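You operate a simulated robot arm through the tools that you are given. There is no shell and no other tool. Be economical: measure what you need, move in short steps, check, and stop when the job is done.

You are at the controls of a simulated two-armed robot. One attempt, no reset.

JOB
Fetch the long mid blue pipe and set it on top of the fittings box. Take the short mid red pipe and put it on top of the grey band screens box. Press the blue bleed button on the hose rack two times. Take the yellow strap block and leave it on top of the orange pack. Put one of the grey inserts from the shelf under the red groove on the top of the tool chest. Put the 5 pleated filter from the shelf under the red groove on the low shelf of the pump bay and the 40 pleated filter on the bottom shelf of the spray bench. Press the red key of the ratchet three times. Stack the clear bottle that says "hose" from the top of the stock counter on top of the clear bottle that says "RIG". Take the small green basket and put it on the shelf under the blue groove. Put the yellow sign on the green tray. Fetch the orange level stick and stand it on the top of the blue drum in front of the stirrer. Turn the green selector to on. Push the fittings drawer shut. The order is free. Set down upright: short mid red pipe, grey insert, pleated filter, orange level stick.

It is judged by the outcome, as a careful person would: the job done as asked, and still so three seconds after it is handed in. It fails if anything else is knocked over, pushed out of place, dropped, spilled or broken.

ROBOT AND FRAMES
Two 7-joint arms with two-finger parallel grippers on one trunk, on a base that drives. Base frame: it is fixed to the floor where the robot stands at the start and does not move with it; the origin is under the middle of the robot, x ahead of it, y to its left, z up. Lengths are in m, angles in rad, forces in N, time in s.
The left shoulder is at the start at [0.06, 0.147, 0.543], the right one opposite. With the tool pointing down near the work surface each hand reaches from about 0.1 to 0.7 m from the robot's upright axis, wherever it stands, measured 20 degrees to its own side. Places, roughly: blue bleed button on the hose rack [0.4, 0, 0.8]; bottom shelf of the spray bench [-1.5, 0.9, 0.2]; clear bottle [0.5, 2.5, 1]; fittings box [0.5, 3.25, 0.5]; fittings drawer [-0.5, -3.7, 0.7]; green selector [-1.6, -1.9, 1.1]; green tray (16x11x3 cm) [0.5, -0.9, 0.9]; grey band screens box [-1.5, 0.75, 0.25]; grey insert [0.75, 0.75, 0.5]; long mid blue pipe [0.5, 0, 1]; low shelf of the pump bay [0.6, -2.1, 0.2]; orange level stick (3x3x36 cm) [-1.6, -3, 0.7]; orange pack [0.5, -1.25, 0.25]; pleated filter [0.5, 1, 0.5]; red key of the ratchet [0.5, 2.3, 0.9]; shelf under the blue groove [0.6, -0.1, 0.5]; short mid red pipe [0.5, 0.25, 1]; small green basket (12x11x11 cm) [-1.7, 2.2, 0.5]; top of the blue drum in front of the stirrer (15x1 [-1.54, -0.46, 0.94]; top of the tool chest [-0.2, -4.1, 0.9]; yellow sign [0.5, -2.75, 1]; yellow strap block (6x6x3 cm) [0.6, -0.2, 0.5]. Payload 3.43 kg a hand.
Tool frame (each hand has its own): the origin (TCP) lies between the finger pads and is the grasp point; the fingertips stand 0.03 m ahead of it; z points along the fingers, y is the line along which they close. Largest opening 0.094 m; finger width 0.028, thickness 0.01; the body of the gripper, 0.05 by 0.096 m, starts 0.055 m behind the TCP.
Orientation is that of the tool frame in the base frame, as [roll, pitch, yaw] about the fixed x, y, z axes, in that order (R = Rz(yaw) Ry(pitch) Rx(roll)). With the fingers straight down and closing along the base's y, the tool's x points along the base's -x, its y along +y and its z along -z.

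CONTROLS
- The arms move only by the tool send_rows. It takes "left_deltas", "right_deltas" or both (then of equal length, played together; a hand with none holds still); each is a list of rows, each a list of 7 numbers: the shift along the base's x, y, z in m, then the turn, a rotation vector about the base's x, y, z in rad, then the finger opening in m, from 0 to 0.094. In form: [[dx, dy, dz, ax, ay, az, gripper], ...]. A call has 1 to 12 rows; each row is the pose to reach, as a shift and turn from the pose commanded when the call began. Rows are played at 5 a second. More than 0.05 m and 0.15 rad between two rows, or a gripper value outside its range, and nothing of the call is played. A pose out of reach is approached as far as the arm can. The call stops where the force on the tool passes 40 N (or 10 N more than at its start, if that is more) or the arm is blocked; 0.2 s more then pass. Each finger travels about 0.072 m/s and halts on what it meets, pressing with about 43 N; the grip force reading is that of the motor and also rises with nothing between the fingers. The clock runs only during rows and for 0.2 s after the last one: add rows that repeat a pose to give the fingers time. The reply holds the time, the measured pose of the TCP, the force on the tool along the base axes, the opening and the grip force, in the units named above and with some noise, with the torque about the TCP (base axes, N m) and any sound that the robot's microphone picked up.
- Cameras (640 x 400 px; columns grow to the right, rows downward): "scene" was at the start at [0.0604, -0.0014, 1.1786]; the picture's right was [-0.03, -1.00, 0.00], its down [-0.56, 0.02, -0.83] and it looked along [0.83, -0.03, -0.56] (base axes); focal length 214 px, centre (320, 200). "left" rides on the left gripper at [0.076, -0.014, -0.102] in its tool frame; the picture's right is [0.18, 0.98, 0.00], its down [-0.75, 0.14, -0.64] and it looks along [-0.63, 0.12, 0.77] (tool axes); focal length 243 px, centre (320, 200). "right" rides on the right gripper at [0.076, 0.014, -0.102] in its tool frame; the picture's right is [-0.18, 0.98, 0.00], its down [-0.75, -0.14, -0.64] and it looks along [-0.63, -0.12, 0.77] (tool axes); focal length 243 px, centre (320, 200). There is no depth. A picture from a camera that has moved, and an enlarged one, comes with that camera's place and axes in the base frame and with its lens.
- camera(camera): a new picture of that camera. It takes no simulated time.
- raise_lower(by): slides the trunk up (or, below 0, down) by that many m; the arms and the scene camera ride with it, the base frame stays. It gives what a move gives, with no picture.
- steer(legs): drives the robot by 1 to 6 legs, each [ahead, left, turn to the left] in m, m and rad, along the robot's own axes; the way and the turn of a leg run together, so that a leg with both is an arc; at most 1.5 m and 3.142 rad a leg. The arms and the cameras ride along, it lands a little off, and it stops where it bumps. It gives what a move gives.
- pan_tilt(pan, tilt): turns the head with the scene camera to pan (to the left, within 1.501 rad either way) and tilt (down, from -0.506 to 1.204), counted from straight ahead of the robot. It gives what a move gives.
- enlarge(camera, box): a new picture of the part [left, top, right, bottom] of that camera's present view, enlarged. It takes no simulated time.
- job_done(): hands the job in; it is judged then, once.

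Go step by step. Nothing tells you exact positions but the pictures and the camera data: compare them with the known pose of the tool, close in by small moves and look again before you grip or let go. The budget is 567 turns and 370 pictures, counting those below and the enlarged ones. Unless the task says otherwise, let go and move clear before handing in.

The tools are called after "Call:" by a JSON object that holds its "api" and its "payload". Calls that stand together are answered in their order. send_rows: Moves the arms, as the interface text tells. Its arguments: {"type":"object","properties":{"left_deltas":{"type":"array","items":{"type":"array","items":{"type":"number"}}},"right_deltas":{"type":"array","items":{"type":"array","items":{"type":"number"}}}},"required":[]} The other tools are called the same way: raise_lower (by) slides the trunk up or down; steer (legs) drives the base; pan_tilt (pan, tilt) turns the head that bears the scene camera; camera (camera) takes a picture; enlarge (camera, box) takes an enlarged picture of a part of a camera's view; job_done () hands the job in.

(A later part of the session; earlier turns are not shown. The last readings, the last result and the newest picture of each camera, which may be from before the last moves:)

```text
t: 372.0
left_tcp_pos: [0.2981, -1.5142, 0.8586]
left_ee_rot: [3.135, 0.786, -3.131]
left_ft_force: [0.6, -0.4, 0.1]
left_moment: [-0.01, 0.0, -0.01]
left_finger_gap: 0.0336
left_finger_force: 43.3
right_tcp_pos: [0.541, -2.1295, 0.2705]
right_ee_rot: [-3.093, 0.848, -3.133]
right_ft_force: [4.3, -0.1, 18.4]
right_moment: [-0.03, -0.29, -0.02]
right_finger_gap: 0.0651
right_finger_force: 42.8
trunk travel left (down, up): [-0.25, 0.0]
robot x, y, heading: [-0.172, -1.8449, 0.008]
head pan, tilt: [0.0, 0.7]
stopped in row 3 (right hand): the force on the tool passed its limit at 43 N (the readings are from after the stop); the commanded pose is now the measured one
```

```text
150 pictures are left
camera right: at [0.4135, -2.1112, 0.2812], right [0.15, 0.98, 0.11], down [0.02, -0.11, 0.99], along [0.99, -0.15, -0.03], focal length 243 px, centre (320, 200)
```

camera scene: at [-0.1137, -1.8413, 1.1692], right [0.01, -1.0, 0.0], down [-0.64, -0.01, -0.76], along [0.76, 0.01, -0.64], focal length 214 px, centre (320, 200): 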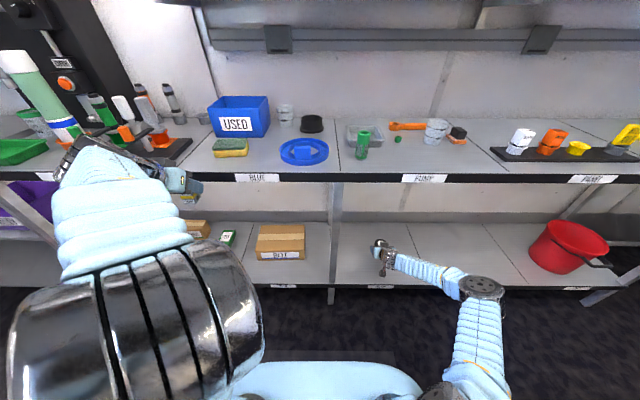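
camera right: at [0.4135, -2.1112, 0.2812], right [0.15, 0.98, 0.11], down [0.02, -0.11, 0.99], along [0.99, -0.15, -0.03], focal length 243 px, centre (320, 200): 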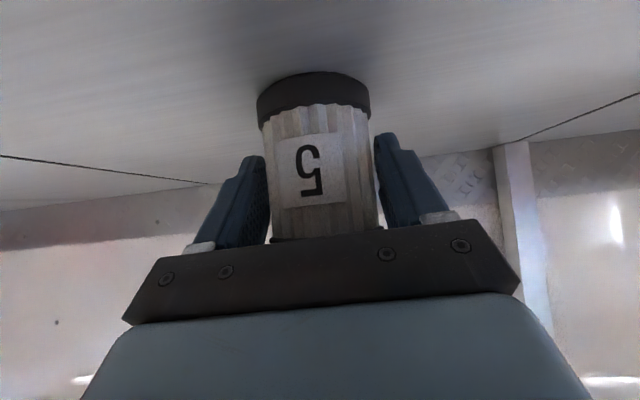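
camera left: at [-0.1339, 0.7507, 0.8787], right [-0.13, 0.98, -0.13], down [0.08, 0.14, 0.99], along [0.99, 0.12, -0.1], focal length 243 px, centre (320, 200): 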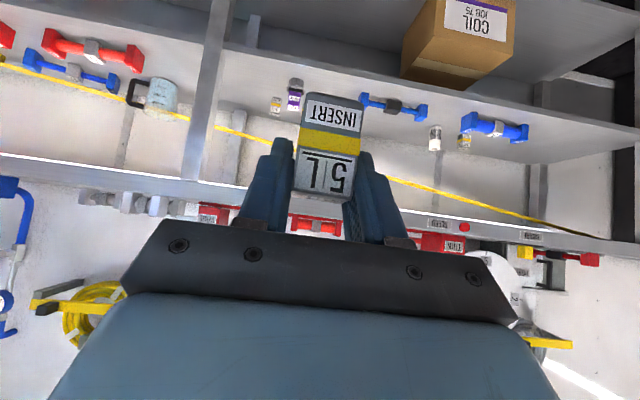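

Call:
{"api": "send_rows", "payload": {"right_deltas": [[0, 0, 0.002, 0, 0, 0, 0.05], [0, 0, 0.002, 0, 0, 0, 0.068], [0, 0, 0.002, 0, 0, 0, 0.08], [0, 0, 0.002, 0, 0, 0, 0.094], [0, 0, 0.002, 0, 0, 0, 0.094]]}}

Call:
{"api": "camera", "payload": {"camera": "right"}}

Call:
{"api": "send_rows", "payload": {"right_deltas": [[-0.015, 0, 0.013, 0, 0, 0, 0.094], [-0.045, 0, 0.04, 0, 0, 0, 0.094], [-0.08, 0, 0.07, 0, 0, 0, 0.094], [-0.115, -0.005, 0.1, 0, 0, 0, 0.094]]}}

Call:
{"api": "camera", "payload": {"camera": "right"}}

```text
t: 373.2
left_tcp_pos: [0.2989, -1.5146, 0.8584]
left_ee_rot: [3.136, 0.784, -3.13]
left_ft_force: [-0.6, -0.5, -1.5]
left_moment: [0.01, -0.02, 0.0]
left_finger_gap: 0.0338
left_finger_force: 43.0
right_tcp_pos: [0.5376, -2.131, 0.2672]
right_ee_rot: [-3.094, 0.839, -3.136]
right_ft_force: [0.2, -0.7, 0.7]
right_moment: [0.02, -0.02, -0.04]
right_finger_gap: 0.0941
right_finger_force: 0.0
trunk travel left (down, up): [-0.25, 0.0]
robot x, y, heading: [-0.169, -1.8432, 0.013]
head pan, tilt: [0.0, 0.7]
```

```text
149 pictures are left
camera right: at [0.4115, -2.1114, 0.2799], right [0.15, 0.98, 0.11], down [0.02, -0.11, 0.99], along [0.99, -0.15, -0.04], focal length 243 px, centre (320, 200)
```

right: 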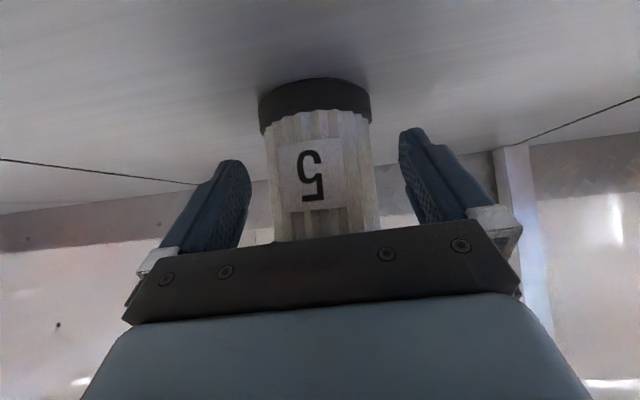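

```text
t: 374.2
left_tcp_pos: [0.2992, -1.5132, 0.8584]
left_ee_rot: [3.135, 0.784, -3.131]
left_ft_force: [-0.3, 0.5, -1.9]
left_moment: [-0.01, 0.0, 0.02]
left_finger_gap: 0.0336
left_finger_force: 42.8
right_tcp_pos: [0.4214, -2.1354, 0.367]
right_ee_rot: [-3.095, 0.837, -3.135]
right_ft_force: [-0.7, 1.0, 0.7]
right_moment: [-0.03, -0.02, 0.01]
right_finger_gap: 0.0938
right_finger_force: 0.0
trunk travel left (down, up): [-0.25, 0.0]
robot x, y, heading: [-0.1695, -1.8454, 0.01]
head pan, tilt: [0.0, 0.7]
```

```text
148 pictures are left
camera right: at [0.2952, -2.1165, 0.3799], right [0.15, 0.98, 0.11], down [0.02, -0.11, 0.99], along [0.99, -0.15, -0.04], focal length 243 px, centre (320, 200)
```

right: 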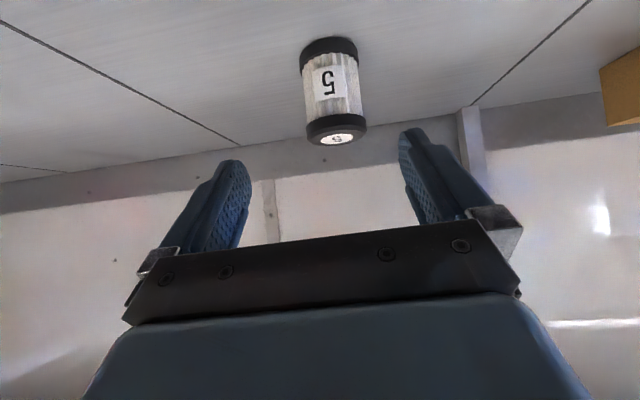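

Filter 5 stands in the pump bay. Next the tool chest: I raise the right hand, back off and turn to face it (−y).

Call:
{"api": "send_rows", "payload": {"right_deltas": [[-0.016, -0.004, 0.042, 0, 0, 0, 0.094], [-0.032, -0.008, 0.085, 0, 0, 0, 0.094], [-0.049, -0.012, 0.127, 0, 0, 0, 0.094], [-0.065, -0.016, 0.17, 0, 0, 0, 0.094], [-0.082, -0.02, 0.212, 0, 0, 0, 0.094], [-0.098, -0.024, 0.255, 0, 0, 0, 0.094], [-0.114, -0.028, 0.297, 0, 0, 0, 0.094], [-0.131, -0.032, 0.34, 0, 0, 0, 0.094], [-0.147, -0.036, 0.382, 0, 0, 0, 0.094], [-0.163, -0.04, 0.425, 0, 0, 0, 0.094], [-0.18, -0.044, 0.467, 0, 0, 0, 0.094], [-0.196, -0.048, 0.505, 0, 0, 0, 0.094]]}}

Call:
{"api": "steer", "payload": {"legs": [[-0.4, 0, 0], [0, 0, -1.58], [0.6, 0, 0]]}}

Call:
{"api": "pan_tilt", "payload": {"pan": 0.0, "tilt": 0.55}}

Call:
{"api": "camera", "payload": {"camera": "scene"}}

```text
t: 376.8
left_tcp_pos: [0.2978, -1.5138, 0.8586]
left_ee_rot: [3.137, 0.783, -3.133]
left_ft_force: [-0.8, 0.6, -1.1]
left_moment: [0.02, -0.02, -0.03]
left_finger_gap: 0.0335
left_finger_force: 43.5
right_tcp_pos: [0.2299, -2.1856, 0.8722]
right_ee_rot: [-3.096, 0.838, -3.133]
right_ft_force: [0.0, 0.4, -0.2]
right_moment: [-0.01, -0.01, -0.01]
right_finger_gap: 0.094
right_finger_force: 0.1
trunk travel left (down, up): [-0.25, 0.0]
robot x, y, heading: [-0.1727, -1.8452, 0.01]
head pan, tilt: [0.0, 0.7]
```

```text
t: 386.1
left_tcp_pos: [-0.2754, -2.9245, 0.8598]
left_ee_rot: [3.137, 0.784, 1.541]
left_ft_force: [-0.7, 0.8, -0.9]
left_moment: [0.02, -0.01, 0.03]
left_finger_gap: 0.0333
left_finger_force: 43.0
right_tcp_pos: [-0.9427, -2.8293, 0.8716]
right_ee_rot: [-3.095, 0.84, 1.537]
right_ft_force: [0.3, 0.1, -0.3]
right_moment: [0.02, 0.03, -0.03]
right_finger_gap: 0.094
right_finger_force: 0.0
trunk travel left (down, up): [-0.25, 0.0]
robot x, y, heading: [-0.5814, -2.4439, -1.603]
head pan, tilt: [0.0, 0.7]
```

```text
t: 386.9
left_tcp_pos: [-0.274, -2.9248, 0.8589]
left_ee_rot: [3.137, 0.784, 1.54]
left_ft_force: [-0.4, -0.3, -2.0]
left_moment: [0.0, -0.02, -0.01]
left_finger_gap: 0.0334
left_finger_force: 42.7
right_tcp_pos: [-0.9423, -2.8302, 0.8716]
right_ee_rot: [-3.093, 0.839, 1.535]
right_ft_force: [0.1, -0.4, -0.6]
right_moment: [0.01, 0.0, 0.02]
right_finger_gap: 0.0938
right_finger_force: 0.0
trunk travel left (down, up): [-0.25, 0.0]
robot x, y, heading: [-0.5837, -2.4413, -1.6]
head pan, tilt: [0.0, 0.55]
```

```text
147 pictures are left
camera scene: at [-0.5841, -2.5015, 1.1823], right [-1.0, 0.03, 0.0], down [0.02, 0.52, -0.85], along [-0.03, -0.85, -0.52], focal length 214 px, centre (320, 200)
```

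scene: 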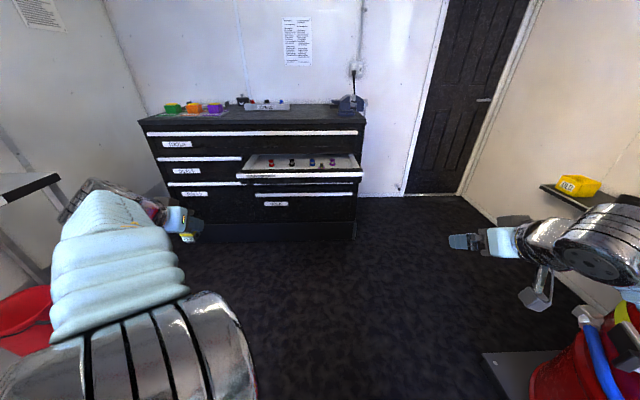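

Call:
{"api": "enlarge", "payload": {"camera": "scene", "box": [130, 80, 380, 240]}}

```text
2.50 times, centred on (255, 160) of scene
camera zoom: at [-0.5841, -2.5015, 1.1823], right [-1.0, 0.03, 0.0], down [0.02, 0.52, -0.85], along [-0.03, -0.85, -0.52], focal length 536 px, centre (482, 300)
```

zoom: 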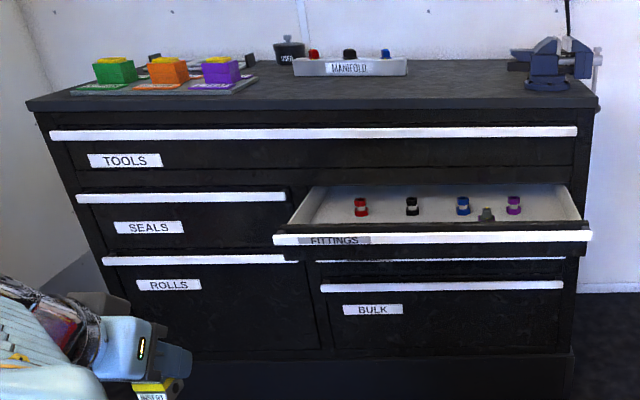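

The FITTINGS drawer stands open on the right of the chest. I line up so that the right hand faces its front centre (x≈−0.51).

Call:
{"api": "steer", "payload": {"legs": [[0, 0.27, 0.03], [0.35, 0, 0]]}}

Call:
{"api": "send_rows", "payload": {"right_deltas": [[0.02, 0, -0.04, 0, 0, 0, 0.05], [0.04, 0, -0.08, 0, 0, 0, 0], [0.06, 0, -0.12, 0, 0, 0, 0], [0.08, 0, -0.15, 0, 0, 0, 0], [0.1, 0, -0.177, 0, 0, 0, 0]]}}

Call:
{"api": "camera", "payload": {"camera": "scene"}}

Call:
{"api": "camera", "payload": {"camera": "right"}}

```text
t: 390.6
left_tcp_pos: [0.012, -3.2716, 0.8579]
left_ee_rot: [3.138, 0.784, 1.571]
left_ft_force: [0.5, 0.4, -0.9]
left_moment: [0.02, 0.0, 0.01]
left_finger_gap: 0.0336
left_finger_force: 42.8
right_tcp_pos: [-0.6575, -3.2004, 0.8728]
right_ee_rot: [-3.095, 0.842, 1.568]
right_ft_force: [0.8, -0.3, 0.0]
right_moment: [-0.03, -0.02, -0.01]
right_finger_gap: 0.0939
right_finger_force: 0.0
trunk travel left (down, up): [-0.25, 0.0]
robot x, y, heading: [-0.3168, -2.7988, -1.568]
head pan, tilt: [0.0, 0.55]
```

```text
t: 391.9
left_tcp_pos: [0.0124, -3.2735, 0.8586]
left_ee_rot: [3.137, 0.784, 1.572]
left_ft_force: [0.4, -0.5, -1.0]
left_moment: [0.0, -0.02, 0.01]
left_finger_gap: 0.0334
left_finger_force: 42.6
right_tcp_pos: [-0.5639, -3.2202, 0.7107]
right_ee_rot: [-3.096, 0.837, 1.568]
right_ft_force: [0.0, 0.7, 0.9]
right_moment: [0.02, 0.0, -0.01]
right_finger_gap: 0.0
right_finger_force: 33.2
right hand out of reach, approached as far as the arm can: row 4, 5
trunk travel left (down, up): [-0.25, 0.0]
robot x, y, heading: [-0.3095, -2.806, -1.567]
head pan, tilt: [0.0, 0.55]
```

```text
145 pictures are left
camera scene: at [-0.3111, -2.8595, 1.1823], right [-1.0, 0.0, 0.0], down [0.0, 0.52, -0.85], along [0.0, -0.85, -0.52], focal length 214 px, centre (320, 200)
```

scene: 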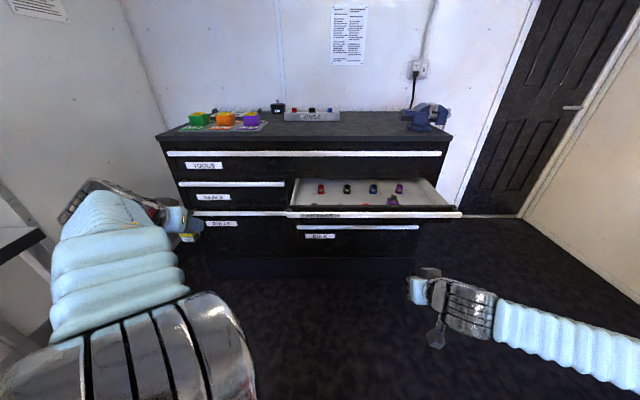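

```text
144 pictures are left
camera right: at [-0.5442, -3.0931, 0.7232], right [0.98, -0.16, 0.11], down [-0.11, -0.02, 0.99], along [-0.16, -0.99, -0.04], focal length 243 px, centre (320, 200)
```

right: 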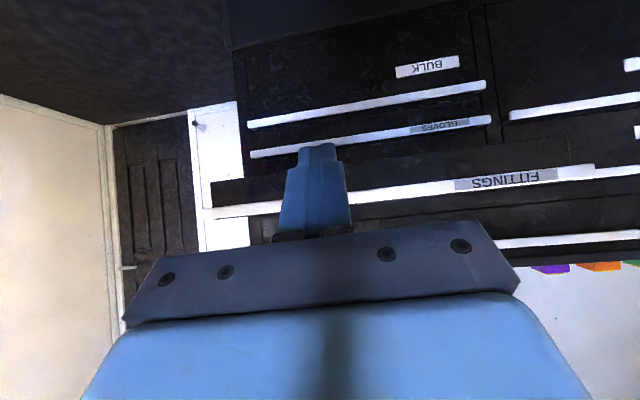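

Drawer front: y≈−3.545, z≈0.694, x −0.18…−0.87. I drive up to it, then push with the arm.

Call:
{"api": "steer", "payload": {"legs": [[0.25, 0, 0]]}}

Call:
{"api": "send_rows", "payload": {"right_deltas": [[0.01, -0.015, -0.015, 0, 0, 0, 0], [0.02, -0.035, -0.02, 0, 0, 0, 0], [0.02, -0.055, -0.02, 0, 0, 0, 0], [0.02, -0.075, -0.02, 0, 0, 0, 0], [0.02, -0.1, -0.02, 0, 0, 0, 0], [0.02, -0.125, -0.02, 0, 0, 0, 0]]}}

Call:
{"api": "camera", "payload": {"camera": "scene"}}

Call:
{"api": "camera", "payload": {"camera": "right"}}

```text
t: 393.7
left_tcp_pos: [0.0113, -3.5226, 0.8588]
left_ee_rot: [3.136, 0.783, 1.572]
left_ft_force: [0.6, -0.5, -1.8]
left_moment: [0.0, 0.02, 0.01]
left_finger_gap: 0.0333
left_finger_force: 42.6
right_tcp_pos: [-0.5633, -3.4682, 0.7118]
right_ee_rot: [-3.094, 0.838, 1.567]
right_ft_force: [-0.5, 0.3, -0.5]
right_moment: [-0.01, 0.01, -0.01]
right_finger_gap: 0.0
right_finger_force: 33.2
trunk travel left (down, up): [-0.25, 0.0]
robot x, y, heading: [-0.3119, -3.0507, -1.571]
head pan, tilt: [0.0, 0.55]
```

```text
t: 395.1
left_tcp_pos: [0.0118, -3.5226, 0.8585]
left_ee_rot: [3.137, 0.783, 1.569]
left_ft_force: [-0.3, 0.0, -1.1]
left_moment: [-0.03, -0.03, 0.02]
left_finger_gap: 0.0334
left_finger_force: 42.8
right_tcp_pos: [-0.543, -3.594, 0.6915]
right_ee_rot: [-3.094, 0.84, 1.569]
right_ft_force: [-0.9, 0.3, 0.2]
right_moment: [-0.01, -0.02, 0.0]
right_finger_gap: 0.0001
right_finger_force: 32.8
trunk travel left (down, up): [-0.25, 0.0]
robot x, y, heading: [-0.3114, -3.0519, -1.571]
head pan, tilt: [0.0, 0.55]
```

```text
143 pictures are left
camera scene: at [-0.3107, -3.1091, 1.1825], right [-1.0, 0.0, 0.0], down [0.0, 0.52, -0.85], along [0.0, -0.85, -0.52], focal length 214 px, centre (320, 200)
```

scene: 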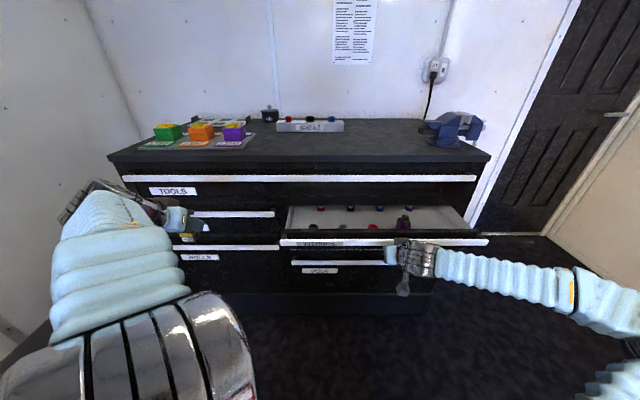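

```text
142 pictures are left
camera right: at [-0.5243, -3.4678, 0.7036], right [0.98, -0.16, 0.11], down [-0.11, -0.02, 0.99], along [-0.16, -0.99, -0.04], focal length 243 px, centre (320, 200)
```

right: 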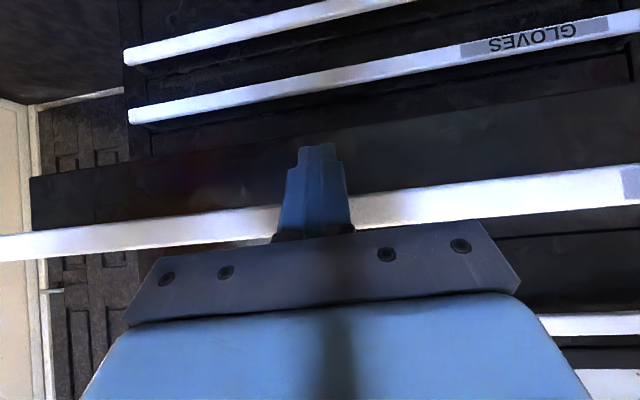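

The drawer is gliding in. Continue pushing smoothly.

Call:
{"api": "send_rows", "payload": {"right_deltas": [[0, -0.025, 0, 0, 0, 0, 0], [0, -0.05, 0, 0, 0, 0, 0], [0, -0.075, 0, 0, 0, 0, 0], [0, -0.1, 0, 0, 0, 0, 0], [0, -0.125, 0, 0, 0, 0, 0], [0, -0.15, 0, 0, 0, 0, 0], [0, -0.17, 0, 0, 0, 0, 0]]}}

Call:
{"api": "camera", "payload": {"camera": "scene"}}

```text
t: 396.8
left_tcp_pos: [0.0116, -3.5231, 0.8584]
left_ee_rot: [3.137, 0.784, 1.57]
left_ft_force: [0.1, -0.1, -0.7]
left_moment: [0.01, 0.01, -0.01]
left_finger_gap: 0.0335
left_finger_force: 42.4
right_tcp_pos: [-0.5437, -3.7634, 0.6879]
right_ee_rot: [-3.095, 0.829, 1.567]
right_ft_force: [-0.6, 0.0, 0.1]
right_moment: [0.0, 0.01, 0.0]
right_finger_gap: 0.0001
right_finger_force: 32.8
trunk travel left (down, up): [-0.25, 0.0]
robot x, y, heading: [-0.3139, -3.0494, -1.573]
head pan, tilt: [0.0, 0.55]
stopped in row 7 (right hand): the force on the tool passed its limit at 50 N (the readings are from after the stop); the commanded pose is now the measured one
```

```text
141 pictures are left
camera scene: at [-0.3107, -3.109, 1.1824], right [-1.0, 0.0, 0.0], down [0.0, 0.52, -0.85], along [0.0, -0.85, -0.52], focal length 214 px, centre (320, 200)
```

scene: 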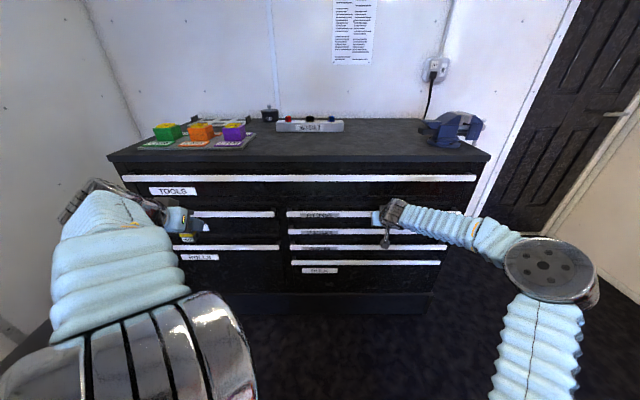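

Drawer is shut (flush with its neighbour). I retract the right hand, raise the insert and drive nearer.

Call:
{"api": "send_rows", "payload": {"right_deltas": [[0, 0.03, 0, 0, 0, 0, 0], [0, 0.07, 0, 0, 0, 0, 0], [0, 0.11, 0.01, 0, 0, 0, 0], [-0.01, 0.15, 0.02, 0, 0, 0, 0], [-0.03, 0.19, 0.04, 0, 0, 0, 0.02], [-0.05, 0.23, 0.06, 0, 0, 0, 0.05], [-0.07, 0.27, 0.08, 0, 0, 0, 0.08], [-0.09, 0.31, 0.1, 0, 0, 0, 0.094], [-0.11, 0.34, 0.13, 0, 0, 0, 0.094], [-0.13, 0.36, 0.17, 0, 0, 0, 0.094]], "left_deltas": [[-0.01, 0, 0.02, 0, 0, 0, 0.02], [-0.02, 0, 0.04, 0, 0, 0, 0.02], [-0.03, 0, 0.06, 0, 0, 0, 0.02], [-0.04, 0, 0.08, 0, 0, 0, 0.02], [-0.05, 0, 0.1, 0, 0, 0, 0.02], [-0.06, 0, 0.12, 0, 0, 0, 0.02], [-0.08, 0, 0.14, 0, 0, 0, 0.02], [-0.1, 0, 0.15, 0, 0, 0, 0.02], [-0.11, 0, 0.15, 0, 0, 0, 0.02], [-0.11, 0, 0.15, 0, 0, 0, 0.02]]}}

Call:
{"api": "steer", "payload": {"legs": [[0.28, 0, 0]]}}

Call:
{"api": "camera", "payload": {"camera": "left"}}

Call:
{"api": "camera", "payload": {"camera": "scene"}}

```text
t: 399.0
left_tcp_pos: [-0.1002, -3.5226, 1.0067]
left_ee_rot: [3.136, 0.783, 1.57]
left_ft_force: [0.2, -0.2, -0.9]
left_moment: [0.0, 0.0, -0.03]
left_finger_gap: 0.0335
left_finger_force: 43.3
right_tcp_pos: [-0.6745, -3.3999, 0.8576]
right_ee_rot: [-3.095, 0.828, 1.567]
right_ft_force: [-0.8, 0.3, 0.2]
right_moment: [-0.03, 0.02, -0.03]
right_finger_gap: 0.0941
right_finger_force: 0.1
trunk travel left (down, up): [-0.25, 0.0]
robot x, y, heading: [-0.3125, -3.0485, -1.573]
head pan, tilt: [0.0, 0.55]
```

```text
t: 401.0
left_tcp_pos: [-0.0978, -3.7987, 1.0081]
left_ee_rot: [3.138, 0.783, 1.573]
left_ft_force: [0.1, 0.4, -2.6]
left_moment: [0.02, 0.02, 0.01]
left_finger_gap: 0.0336
left_finger_force: 42.5
right_tcp_pos: [-0.673, -3.6776, 0.8576]
right_ee_rot: [-3.095, 0.828, 1.569]
right_ft_force: [-0.2, 0.2, 1.3]
right_moment: [0.01, 0.01, 0.02]
right_finger_gap: 0.0939
right_finger_force: 0.0
trunk travel left (down, up): [-0.25, 0.0]
robot x, y, heading: [-0.3114, -3.3294, -1.569]
head pan, tilt: [0.0, 0.55]
```

```text
140 pictures are left
camera left: at [-0.1143, -3.6728, 1.028], right [0.98, 0.14, -0.13], down [0.14, -0.08, 0.99], along [0.12, -0.99, -0.1], focal length 243 px, centre (320, 200)
```

left: 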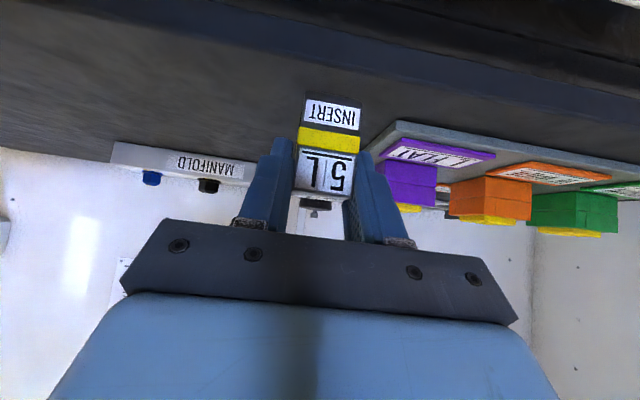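

```text
139 pictures are left
camera scene: at [-0.3105, -3.3852, 1.1823], right [-1.0, 0.0, 0.0], down [0.0, 0.52, -0.85], along [0.0, -0.85, -0.52], focal length 214 px, centre (320, 200)
```

scene: 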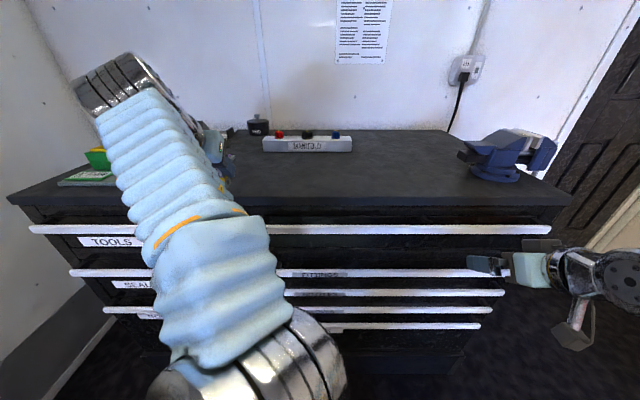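

Free space ahead. Move 13 cm in and lower.

Call:
{"api": "send_rows", "payload": {"left_deltas": [[-0.01, -0.04, 0, 0, 0, 0, 0.02], [-0.02, -0.08, -0.005, 0, 0, 0, 0.02], [-0.02, -0.12, -0.01, 0, 0, 0, 0.02], [-0.02, -0.13, -0.03, 0, 0, 0, 0.02], [-0.02, -0.13, -0.045, 0, 0, 0, 0.02], [-0.02, -0.13, -0.052, 0, 0, 0, 0.02], [-0.02, -0.13, -0.058, 0, 0, 0, 0.02], [-0.02, -0.13, -0.064, 0, 0, 0, 0.02], [-0.02, -0.13, -0.07, 0, 0, 0, 0.02], [-0.02, -0.13, -0.076, 0, 0, 0, 0.02]]}}

Call:
{"api": "camera", "payload": {"camera": "left"}}

```text
t: 402.2
left_tcp_pos: [-0.1195, -3.9273, 0.9768]
left_ee_rot: [3.131, 0.81, 1.571]
left_ft_force: [-1.9, 7.0, 16.3]
left_moment: [0.5, 0.18, 0.03]
left_finger_gap: 0.0337
left_finger_force: 42.8
right_tcp_pos: [-0.6751, -3.6771, 0.8586]
right_ee_rot: [-3.095, 0.834, 1.568]
right_ft_force: [0.4, -0.2, -0.3]
right_moment: [-0.02, -0.02, 0.01]
right_finger_gap: 0.0941
right_finger_force: 0.1
trunk travel left (down, up): [-0.25, 0.0]
robot x, y, heading: [-0.3126, -3.3269, -1.568]
head pan, tilt: [0.0, 0.55]
stopped in row 5 (left hand): the force on the tool passed its limit at 54 N (the readings are from after the stop); the commanded pose is now the measured one
```

```text
138 pictures are left
camera left: at [-0.1354, -3.8011, 0.9936], right [0.98, 0.13, -0.13], down [0.13, -0.05, 0.99], along [0.13, -0.99, -0.07], focal length 243 px, centre (320, 200)
```

left: 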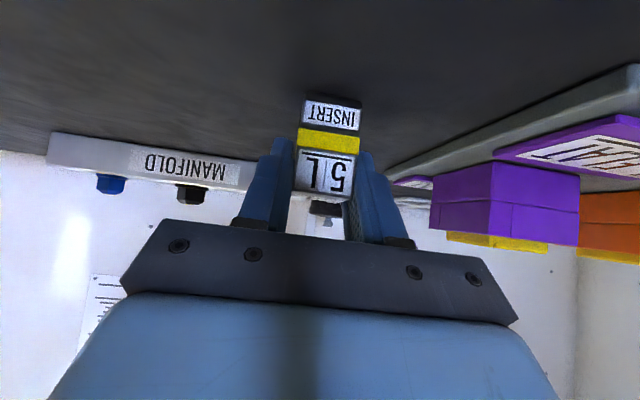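

Contact (chest top ≈0.935). Ease and release.

Call:
{"api": "send_rows", "payload": {"left_deltas": [[0, 0, 0.003, 0, 0, 0, 0.02], [0, 0, 0.003, 0, 0, 0, 0.04], [0, 0, 0.003, 0, 0, 0, 0.06], [0, 0, 0.003, 0, 0, 0, 0.07]]}}

Call:
{"api": "camera", "payload": {"camera": "left"}}

Call:
{"api": "send_rows", "payload": {"left_deltas": [[0, 0.02, 0.02, 0, 0, 0, 0.07], [0, 0.05, 0.045, 0, 0, 0, 0.08], [0, 0.085, 0.06, 0, 0, 0, 0.094], [0.01, 0.125, 0.06, 0, 0, 0, 0.094]]}}

Call:
{"api": "camera", "payload": {"camera": "left"}}

```text
t: 403.2
left_tcp_pos: [-0.1183, -3.9286, 0.9752]
left_ee_rot: [3.131, 0.804, 1.571]
left_ft_force: [-0.3, 0.3, 0.4]
left_moment: [0.0, 0.02, 0.03]
left_finger_gap: 0.0701
left_finger_force: 0.0
right_tcp_pos: [-0.6734, -3.6779, 0.8588]
right_ee_rot: [-3.096, 0.829, 1.569]
right_ft_force: [-0.2, 0.3, -0.3]
right_moment: [-0.02, 0.0, -0.01]
right_finger_gap: 0.0941
right_finger_force: 0.1
trunk travel left (down, up): [-0.25, 0.0]
robot x, y, heading: [-0.3098, -3.3272, -1.57]
head pan, tilt: [0.0, 0.55]
```

```text
137 pictures are left
camera left: at [-0.1346, -3.8029, 0.9943], right [0.98, 0.13, -0.13], down [0.13, -0.06, 0.99], along [0.13, -0.99, -0.08], focal length 243 px, centre (320, 200)
```

left: 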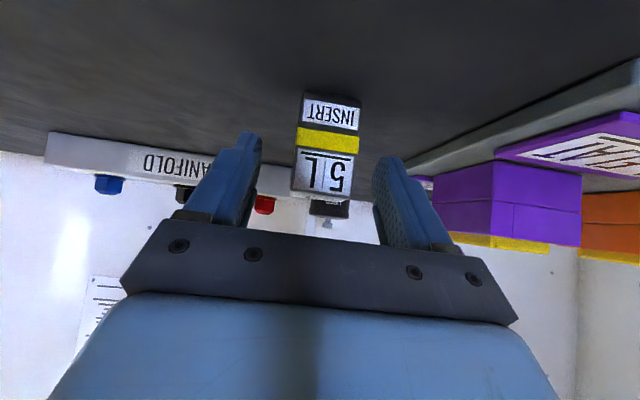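

```text
t: 404.2
left_tcp_pos: [-0.1101, -3.8023, 1.039]
left_ee_rot: [3.132, 0.803, 1.571]
left_ft_force: [0.7, 0.2, 0.4]
left_moment: [0.02, 0.01, -0.03]
left_finger_gap: 0.0941
left_finger_force: 0.1
right_tcp_pos: [-0.6742, -3.6782, 0.8579]
right_ee_rot: [-3.094, 0.828, 1.57]
right_ft_force: [-0.1, -0.7, -0.5]
right_moment: [0.01, -0.02, 0.0]
right_finger_gap: 0.0941
right_finger_force: 0.1
trunk travel left (down, up): [-0.25, 0.0]
robot x, y, heading: [-0.3117, -3.3279, -1.572]
head pan, tilt: [0.0, 0.55]
```

```text
136 pictures are left
camera left: at [-0.1251, -3.676, 1.0563], right [0.98, 0.13, -0.13], down [0.14, -0.06, 0.99], along [0.13, -0.99, -0.08], focal length 243 px, centre (320, 200)
```

left: 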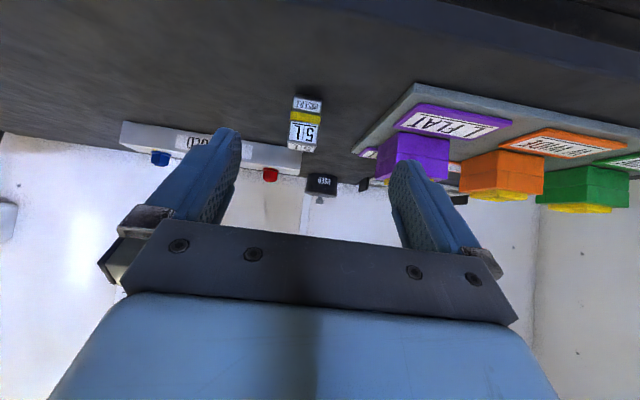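

Insert stands on the chest. Now the orange level stick: back off and turn to face −x.

Call:
{"api": "steer", "payload": {"legs": [[-0.45, 0, 0], [0, 0, -1.571], [0.2, 0, 0]]}}

Call:
{"api": "camera", "payload": {"camera": "scene"}}

```text
t: 411.9
left_tcp_pos: [-0.9874, -3.0796, 1.0388]
left_ee_rot: [3.132, 0.805, -0.005]
left_ft_force: [-0.3, 0.5, 0.4]
left_moment: [-0.01, -0.01, 0.0]
left_finger_gap: 0.094
left_finger_force: 0.1
right_tcp_pos: [-0.8604, -2.5163, 0.8582]
right_ee_rot: [-3.096, 0.832, -0.008]
right_ft_force: [0.0, 0.1, -0.6]
right_moment: [-0.02, 0.02, 0.0]
right_finger_gap: 0.0939
right_finger_force: 0.0
trunk travel left (down, up): [-0.25, 0.0]
robot x, y, heading: [-0.5152, -2.8783, 3.138]
head pan, tilt: [0.0, 0.55]
```

```text
135 pictures are left
camera scene: at [-0.569, -2.8775, 1.1824], right [0.0, 1.0, 0.0], down [0.52, 0.0, -0.85], along [-0.85, 0.0, -0.52], focal length 214 px, centre (320, 200)
```

scene: 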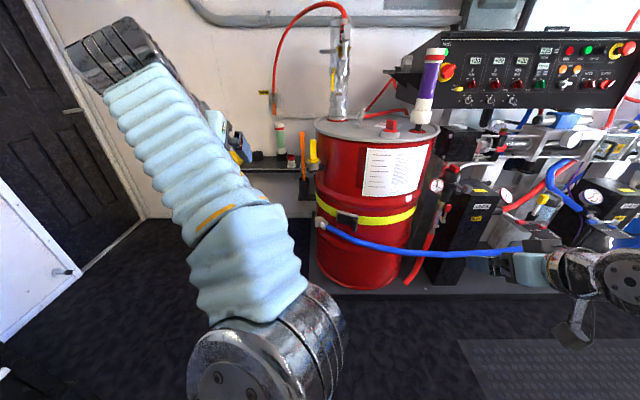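

Call:
{"api": "send_rows", "payload": {"left_deltas": [[0.03, -0.03, -0.03, 0, 0, 0, 0.094], [0.06, -0.06, -0.06, 0, 0, 0, 0.094], [0.09, -0.09, -0.09, 0, 0, 0, 0.094], [0.11, -0.12, -0.12, 0, 0, 0, 0.094], [0.12, -0.15, -0.15, 0, 0, 0, 0.094], [0.12, -0.16, -0.18, 0, 0, 0, 0.094]]}}

Call:
{"api": "camera", "payload": {"camera": "scene"}}

Call:
{"api": "enlarge", "payload": {"camera": "scene", "box": [220, 90, 360, 230]}}

```text
refused: row 1 steps farther than a row can; nothing moved
```

```text
134 pictures are left
camera scene: at [-0.569, -2.8775, 1.1824], right [0.0, 1.0, 0.0], down [0.52, 0.0, -0.85], along [-0.85, 0.0, -0.52], focal length 214 px, centre (320, 200)
```

scene: 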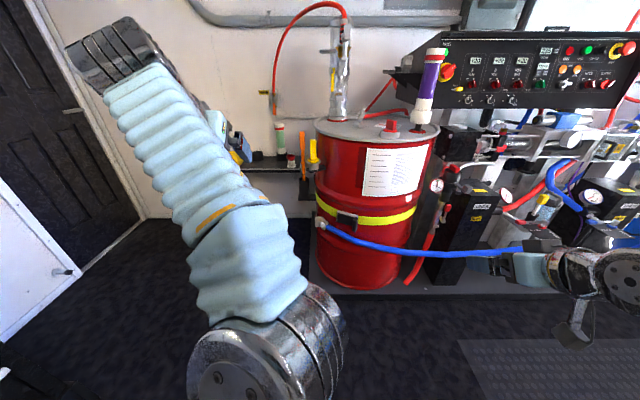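

```text
2.86 times, centred on (290, 160) of scene
camera zoom: at [-0.569, -2.8775, 1.1824], right [0.0, 1.0, 0.0], down [0.52, 0.0, -0.85], along [-0.85, 0.0, -0.52], focal length 613 px, centre (406, 314)
```

zoom: 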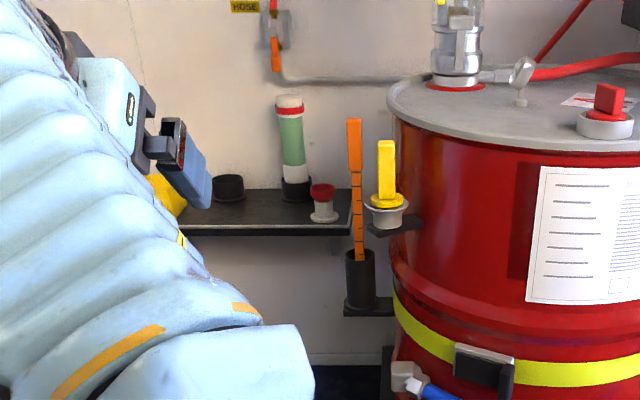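

The stick stands in a black cup beside a yellow piece. I lower the left arm out of view and look closer.

Call:
{"api": "send_rows", "payload": {"left_deltas": [[0.02, -0.03, -0.03, 0, 0, 0, 0.094], [0.04, -0.06, -0.06, 0, 0, 0, 0.094], [0.06, -0.09, -0.09, 0, 0, 0, 0.094], [0.08, -0.12, -0.12, 0, 0, 0, 0.094], [0.1, -0.15, -0.15, 0, 0, 0, 0.094], [0.11, -0.16, -0.18, 0, 0, 0, 0.094]]}}

Call:
{"api": "steer", "payload": {"legs": [[0.3, -0.15, 0]]}}

Call:
{"api": "camera", "payload": {"camera": "scene"}}

Call:
{"api": "camera", "payload": {"camera": "left"}}

```text
t: 413.3
left_tcp_pos: [-0.8809, -3.2428, 0.8605]
left_ee_rot: [3.13, 0.804, -0.008]
left_ft_force: [0.3, 0.6, -0.2]
left_moment: [-0.02, 0.0, 0.02]
left_finger_gap: 0.0942
left_finger_force: 0.1
right_tcp_pos: [-0.8605, -2.5157, 0.859]
right_ee_rot: [-3.095, 0.831, -0.007]
right_ft_force: [0.4, 0.1, 0.4]
right_moment: [0.02, 0.0, 0.03]
right_finger_gap: 0.0942
right_finger_force: 0.0
trunk travel left (down, up): [-0.25, 0.0]
robot x, y, heading: [-0.5109, -2.8794, 3.137]
head pan, tilt: [0.0, 0.55]
```

```text
t: 415.5
left_tcp_pos: [-1.1751, -3.0919, 0.8604]
left_ee_rot: [3.13, 0.805, -0.005]
left_ft_force: [-0.2, 0.2, -0.7]
left_moment: [-0.01, -0.01, 0.03]
left_finger_gap: 0.0941
left_finger_force: 0.0
right_tcp_pos: [-1.1571, -2.3677, 0.8581]
right_ee_rot: [-3.095, 0.831, -0.005]
right_ft_force: [0.6, -0.7, -0.3]
right_moment: [0.04, 0.03, 0.03]
right_finger_gap: 0.094
right_finger_force: 0.1
trunk travel left (down, up): [-0.25, 0.0]
robot x, y, heading: [-0.806, -2.7288, 3.136]
head pan, tilt: [0.0, 0.55]
```

```text
132 pictures are left
camera scene: at [-0.8649, -2.7281, 1.1823], right [0.0, 1.0, 0.0], down [0.52, 0.0, -0.85], along [-0.85, 0.0, -0.52], focal length 214 px, centre (320, 200)
```

scene: 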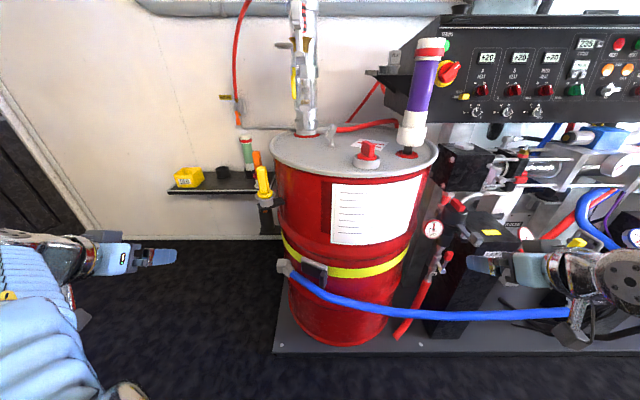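

```text
131 pictures are left
camera left: at [-1.0494, -3.0791, 0.8781], right [0.13, -0.98, -0.13], down [-0.06, -0.13, 0.99], along [-0.99, -0.12, -0.08], focal length 243 px, centre (320, 200)
```

left: 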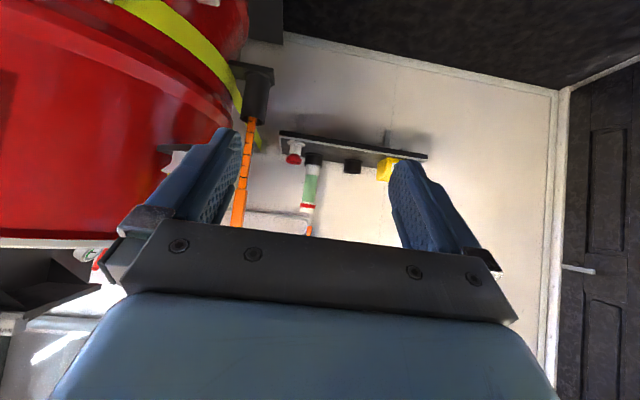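

Stick axis ≈(−1.634, −2.964), cup rim z≈0.665; the yellow piece is nearer at (−1.46, −2.904). I yaw the left hand −30° to come from the left, clear of it.

Call:
{"api": "steer", "payload": {"legs": [[0.1, 0.0, 0]]}}

Call:
{"api": "send_rows", "payload": {"left_deltas": [[-0.02, 0, -0.02, 0, 0, -0.13, 0.07], [-0.04, -0.01, -0.04, 0, 0, -0.26, 0.05], [-0.06, -0.01, -0.06, 0, 0, -0.39, 0.05], [-0.09, -0.005, -0.08, 0, 0, -0.52, 0.05], [-0.13, 0.0, -0.1, 0, 0, -0.52, 0.05], [-0.16, 0.01, -0.12, 0, 0, -0.52, 0.05]]}}

Call:
{"api": "camera", "payload": {"camera": "left"}}

Call:
{"api": "camera", "payload": {"camera": "scene"}}

```text
t: 416.6
left_tcp_pos: [-1.2757, -3.0912, 0.8598]
left_ee_rot: [3.131, 0.805, -0.007]
left_ft_force: [-0.2, 0.8, -0.8]
left_moment: [0.04, 0.02, 0.01]
left_finger_gap: 0.0937
left_finger_force: 0.0
right_tcp_pos: [-1.2553, -2.3663, 0.8579]
right_ee_rot: [-3.096, 0.83, -0.01]
right_ft_force: [0.0, -0.3, 0.6]
right_moment: [-0.05, 0.01, -0.02]
right_finger_gap: 0.094
right_finger_force: 0.1
trunk travel left (down, up): [-0.25, 0.0]
robot x, y, heading: [-0.9095, -2.731, 3.137]
head pan, tilt: [0.0, 0.55]
```

```text
t: 418.0
left_tcp_pos: [-1.4359, -3.0816, 0.7394]
left_ee_rot: [3.13, 0.806, -0.528]
left_ft_force: [-0.2, -0.3, -0.2]
left_moment: [-0.02, -0.03, 0.04]
left_finger_gap: 0.0498
left_finger_force: 0.1
right_tcp_pos: [-1.2565, -2.3649, 0.8573]
right_ee_rot: [-3.095, 0.831, -0.009]
right_ft_force: [-0.8, 0.1, -0.1]
right_moment: [0.01, 0.06, 0.02]
right_finger_gap: 0.0943
right_finger_force: 0.1
trunk travel left (down, up): [-0.25, 0.0]
robot x, y, heading: [-0.9037, -2.7308, 3.136]
head pan, tilt: [0.0, 0.55]
```

```text
130 pictures are left
camera left: at [-1.3193, -3.1325, 0.757], right [-0.38, -0.92, -0.12], down [-0.12, -0.09, 0.99], along [-0.92, 0.39, -0.08], focal length 243 px, centre (320, 200)
```

left: 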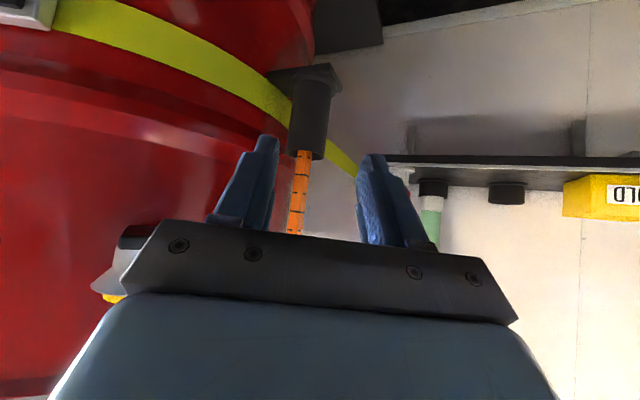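

```text
129 pictures are left
camera scene: at [-0.9654, -2.7274, 1.1824], right [0.0, 1.0, 0.0], down [0.52, 0.0, -0.85], along [-0.85, 0.0, -0.52], focal length 214 px, centre (320, 200)
```

scene: 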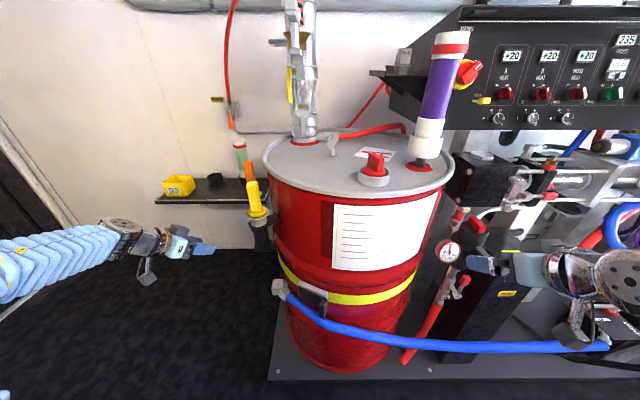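

Aligned on the stick. I move in along the hand's direction.

Call:
{"api": "send_rows", "payload": {"left_deltas": [[-0.04, 0.0238, 0, 0, 0, 0, 0.05], [-0.08, 0.0476, 0, 0, 0, 0, 0.05], [-0.12, 0.0714, -0.002, 0, 0, 0, 0.05], [-0.16, 0.0952, -0.004, 0, 0, 0, 0.05], [-0.175, 0.104, -0.004, 0, 0, 0, 0.05]]}}

Call:
{"api": "camera", "payload": {"camera": "left"}}

```text
t: 419.2
left_tcp_pos: [-1.6132, -2.9782, 0.7386]
left_ee_rot: [3.132, 0.804, -0.529]
left_ft_force: [-0.1, -0.1, -0.3]
left_moment: [-0.03, -0.01, 0.02]
left_finger_gap: 0.0499
left_finger_force: 0.1
right_tcp_pos: [-1.256, -2.3647, 0.8586]
right_ee_rot: [-3.097, 0.832, -0.009]
right_ft_force: [0.2, -0.3, 0.1]
right_moment: [0.01, 0.0, 0.03]
right_finger_gap: 0.0943
right_finger_force: 0.0
trunk travel left (down, up): [-0.25, 0.0]
robot x, y, heading: [-0.9108, -2.7303, 3.131]
head pan, tilt: [0.0, 0.55]
```

```text
128 pictures are left
camera left: at [-1.4966, -3.029, 0.7548], right [-0.38, -0.92, -0.13], down [-0.12, -0.09, 0.99], along [-0.92, 0.39, -0.08], focal length 243 px, centre (320, 200)
```

left: 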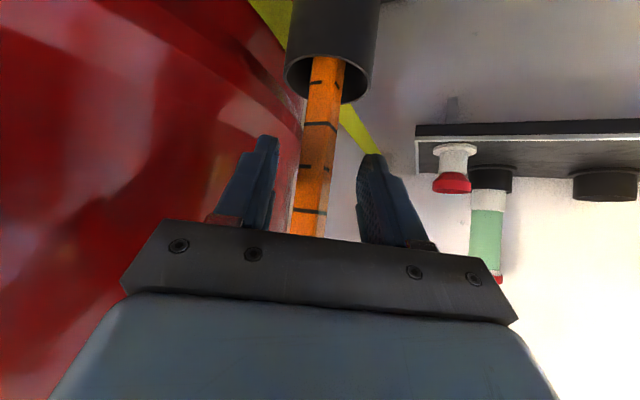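

Call:
{"api": "send_rows", "payload": {"left_deltas": [[-0.008, 0.005, 0, 0, 0, 0, 0.05], [-0.012, 0.007, 0, 0, 0, 0, 0.035], [-0.012, 0.007, 0, 0, 0, 0, 0.015], [-0.012, 0.007, 0, 0, 0, 0, 0.015], [-0.012, 0.007, 0.03, 0, 0, 0, 0.015], [-0.012, 0.007, 0.07, 0, 0, 0, 0.015], [-0.012, 0.007, 0.11, 0, 0, 0, 0.015], [-0.012, 0.007, 0.15, 0, 0, 0, 0.015]]}}

Call:
{"api": "camera", "payload": {"camera": "left"}}

Call:
{"api": "camera", "payload": {"camera": "scene"}}

```text
t: 421.0
left_tcp_pos: [-1.6245, -2.9722, 0.8884]
left_ee_rot: [3.132, 0.803, -0.528]
left_ft_force: [-0.7, 0.1, -1.1]
left_moment: [0.03, -0.01, -0.01]
left_finger_gap: 0.025
left_finger_force: 43.0
right_tcp_pos: [-1.2563, -2.3649, 0.8567]
right_ee_rot: [-3.095, 0.829, -0.009]
right_ft_force: [0.1, 0.1, -0.3]
right_moment: [-0.02, 0.01, -0.01]
right_finger_gap: 0.0942
right_finger_force: 0.0
trunk travel left (down, up): [-0.25, 0.0]
robot x, y, heading: [-0.9083, -2.7317, 3.136]
head pan, tilt: [0.0, 0.55]
```

```text
127 pictures are left
camera left: at [-1.5073, -3.0222, 0.9064], right [-0.38, -0.92, -0.13], down [-0.12, -0.09, 0.99], along [-0.92, 0.39, -0.08], focal length 243 px, centre (320, 200)
```

left: 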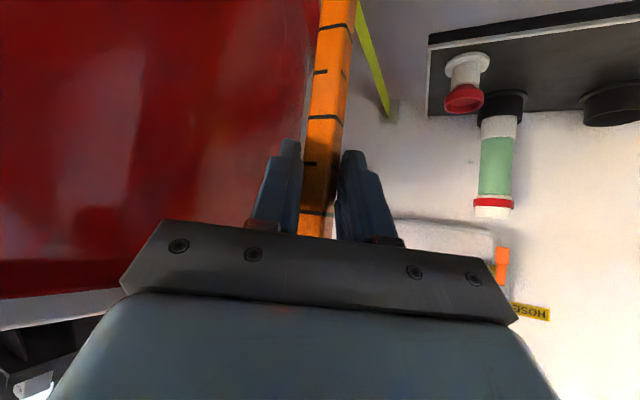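

```text
126 pictures are left
camera scene: at [-0.9659, -2.7276, 1.1823], right [0.01, 1.0, 0.0], down [0.52, 0.0, -0.85], along [-0.85, 0.0, -0.52], focal length 214 px, centre (320, 200)
```

scene: 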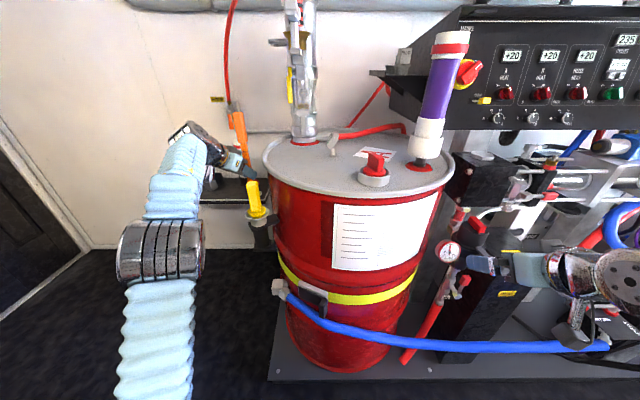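

Stick is out of the cup. Retreat along the hand's direction, then back the base off.

Call:
{"api": "send_rows", "payload": {"left_deltas": [[0.02, -0.012, 0.015, 0, 0, 0, 0.015], [0.06, -0.036, 0.02, 0, 0, 0, 0.015], [0.1, -0.06, 0.02, 0, 0, 0, 0.015], [0.14, -0.084, 0.02, 0, 0, 0, 0.015], [0.18, -0.108, 0.02, 0, 0, 0, 0.015]]}}

Call:
{"api": "steer", "payload": {"legs": [[-0.4, 0, 0]]}}

Call:
{"api": "camera", "payload": {"camera": "scene"}}

```text
t: 422.2
left_tcp_pos: [-1.446, -3.0773, 0.9088]
left_ee_rot: [3.132, 0.803, -0.528]
left_ft_force: [0.3, 0.2, -1.7]
left_moment: [-0.04, -0.01, 0.01]
left_finger_gap: 0.0251
left_finger_force: 43.0
right_tcp_pos: [-1.2569, -2.3655, 0.8584]
right_ee_rot: [-3.095, 0.83, -0.011]
right_ft_force: [0.3, 1.0, 0.4]
right_moment: [-0.03, -0.02, 0.02]
right_finger_gap: 0.0938
right_finger_force: 0.0
trunk travel left (down, up): [-0.25, 0.0]
robot x, y, heading: [-0.9074, -2.7278, 3.135]
head pan, tilt: [0.0, 0.55]
```

```text
t: 424.7
left_tcp_pos: [-1.0441, -3.0787, 0.9101]
left_ee_rot: [3.132, 0.805, -0.534]
left_ft_force: [-1.0, -0.5, -2.3]
left_moment: [-0.03, -0.04, 0.01]
left_finger_gap: 0.0243
left_finger_force: 43.1
right_tcp_pos: [-0.8528, -2.3671, 0.859]
right_ee_rot: [-3.094, 0.829, -0.013]
right_ft_force: [-0.4, -0.5, 0.1]
right_moment: [0.0, -0.01, 0.0]
right_finger_gap: 0.0938
right_finger_force: 0.1
trunk travel left (down, up): [-0.25, 0.0]
robot x, y, heading: [-0.5074, -2.7306, 3.129]
head pan, tilt: [0.0, 0.55]
```

```text
125 pictures are left
camera scene: at [-0.5635, -2.7303, 1.1823], right [0.01, 1.0, 0.0], down [0.52, -0.01, -0.85], along [-0.85, 0.01, -0.52], focal length 214 px, centre (320, 200)
```

scene: 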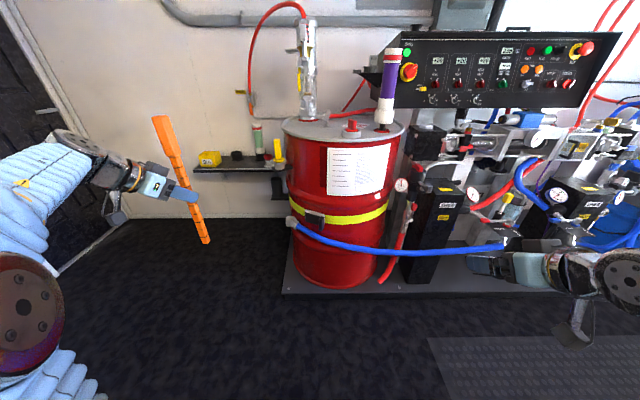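

Stick held. Now slide right to the control panel for the green selector.

Call:
{"api": "steer", "payload": {"legs": [[0, -0.75, 0.01]]}}

Call:
{"api": "pan_tilt", "payload": {"pan": 0.0, "tilt": 0.3}}

Call:
{"api": "camera", "payload": {"camera": "scene"}}

Call:
{"api": "enlarge", "payload": {"camera": "scene", "box": [160, 80, 480, 220]}}

```text
t: 428.8
left_tcp_pos: [-1.0379, -2.3419, 0.9099]
left_ee_rot: [3.132, 0.804, -0.526]
left_ft_force: [0.1, -0.9, -1.3]
left_moment: [-0.03, -0.01, 0.01]
left_finger_gap: 0.0174
left_finger_force: 43.1
right_tcp_pos: [-0.85, -1.6294, 0.8581]
right_ee_rot: [-3.095, 0.831, -0.01]
right_ft_force: [0.3, -0.5, 0.7]
right_moment: [0.0, 0.0, 0.01]
right_finger_gap: 0.0941
right_finger_force: 0.0
trunk travel left (down, up): [-0.25, 0.0]
robot x, y, heading: [-0.4995, -1.9926, 3.135]
head pan, tilt: [0.0, 0.55]
```

```text
t: 429.5
left_tcp_pos: [-1.0351, -2.3422, 0.9098]
left_ee_rot: [3.134, 0.805, -0.526]
left_ft_force: [-0.5, -0.1, -1.3]
left_moment: [0.01, -0.01, 0.02]
left_finger_gap: 0.0171
left_finger_force: 43.2
right_tcp_pos: [-0.85, -1.6299, 0.8582]
right_ee_rot: [-3.095, 0.831, -0.008]
right_ft_force: [-0.6, 0.0, 0.4]
right_moment: [-0.01, -0.02, -0.05]
right_finger_gap: 0.0938
right_finger_force: 0.1
trunk travel left (down, up): [-0.25, 0.0]
robot x, y, heading: [-0.4988, -1.9912, 3.134]
head pan, tilt: [0.0, 0.3]
```

```text
124 pictures are left
camera scene: at [-0.5615, -1.9915, 1.2052], right [0.0, 1.0, 0.0], down [0.3, 0.0, -0.95], along [-0.95, 0.0, -0.3], focal length 214 px, centre (320, 200)
```

scene: 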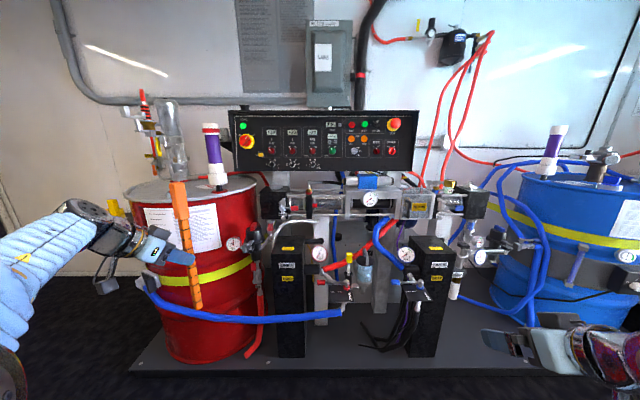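

```text
2.00 times, centred on (320, 150) of scene
camera zoom: at [-0.5615, -1.9915, 1.2052], right [0.0, 1.0, 0.0], down [0.3, 0.0, -0.95], along [-0.95, 0.0, -0.3], focal length 429 px, centre (320, 300)
```

zoom: 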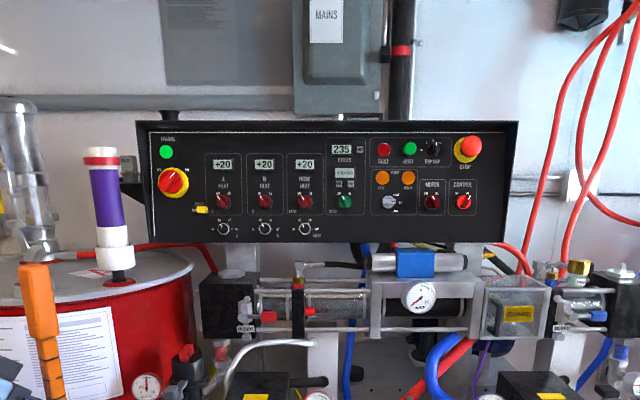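

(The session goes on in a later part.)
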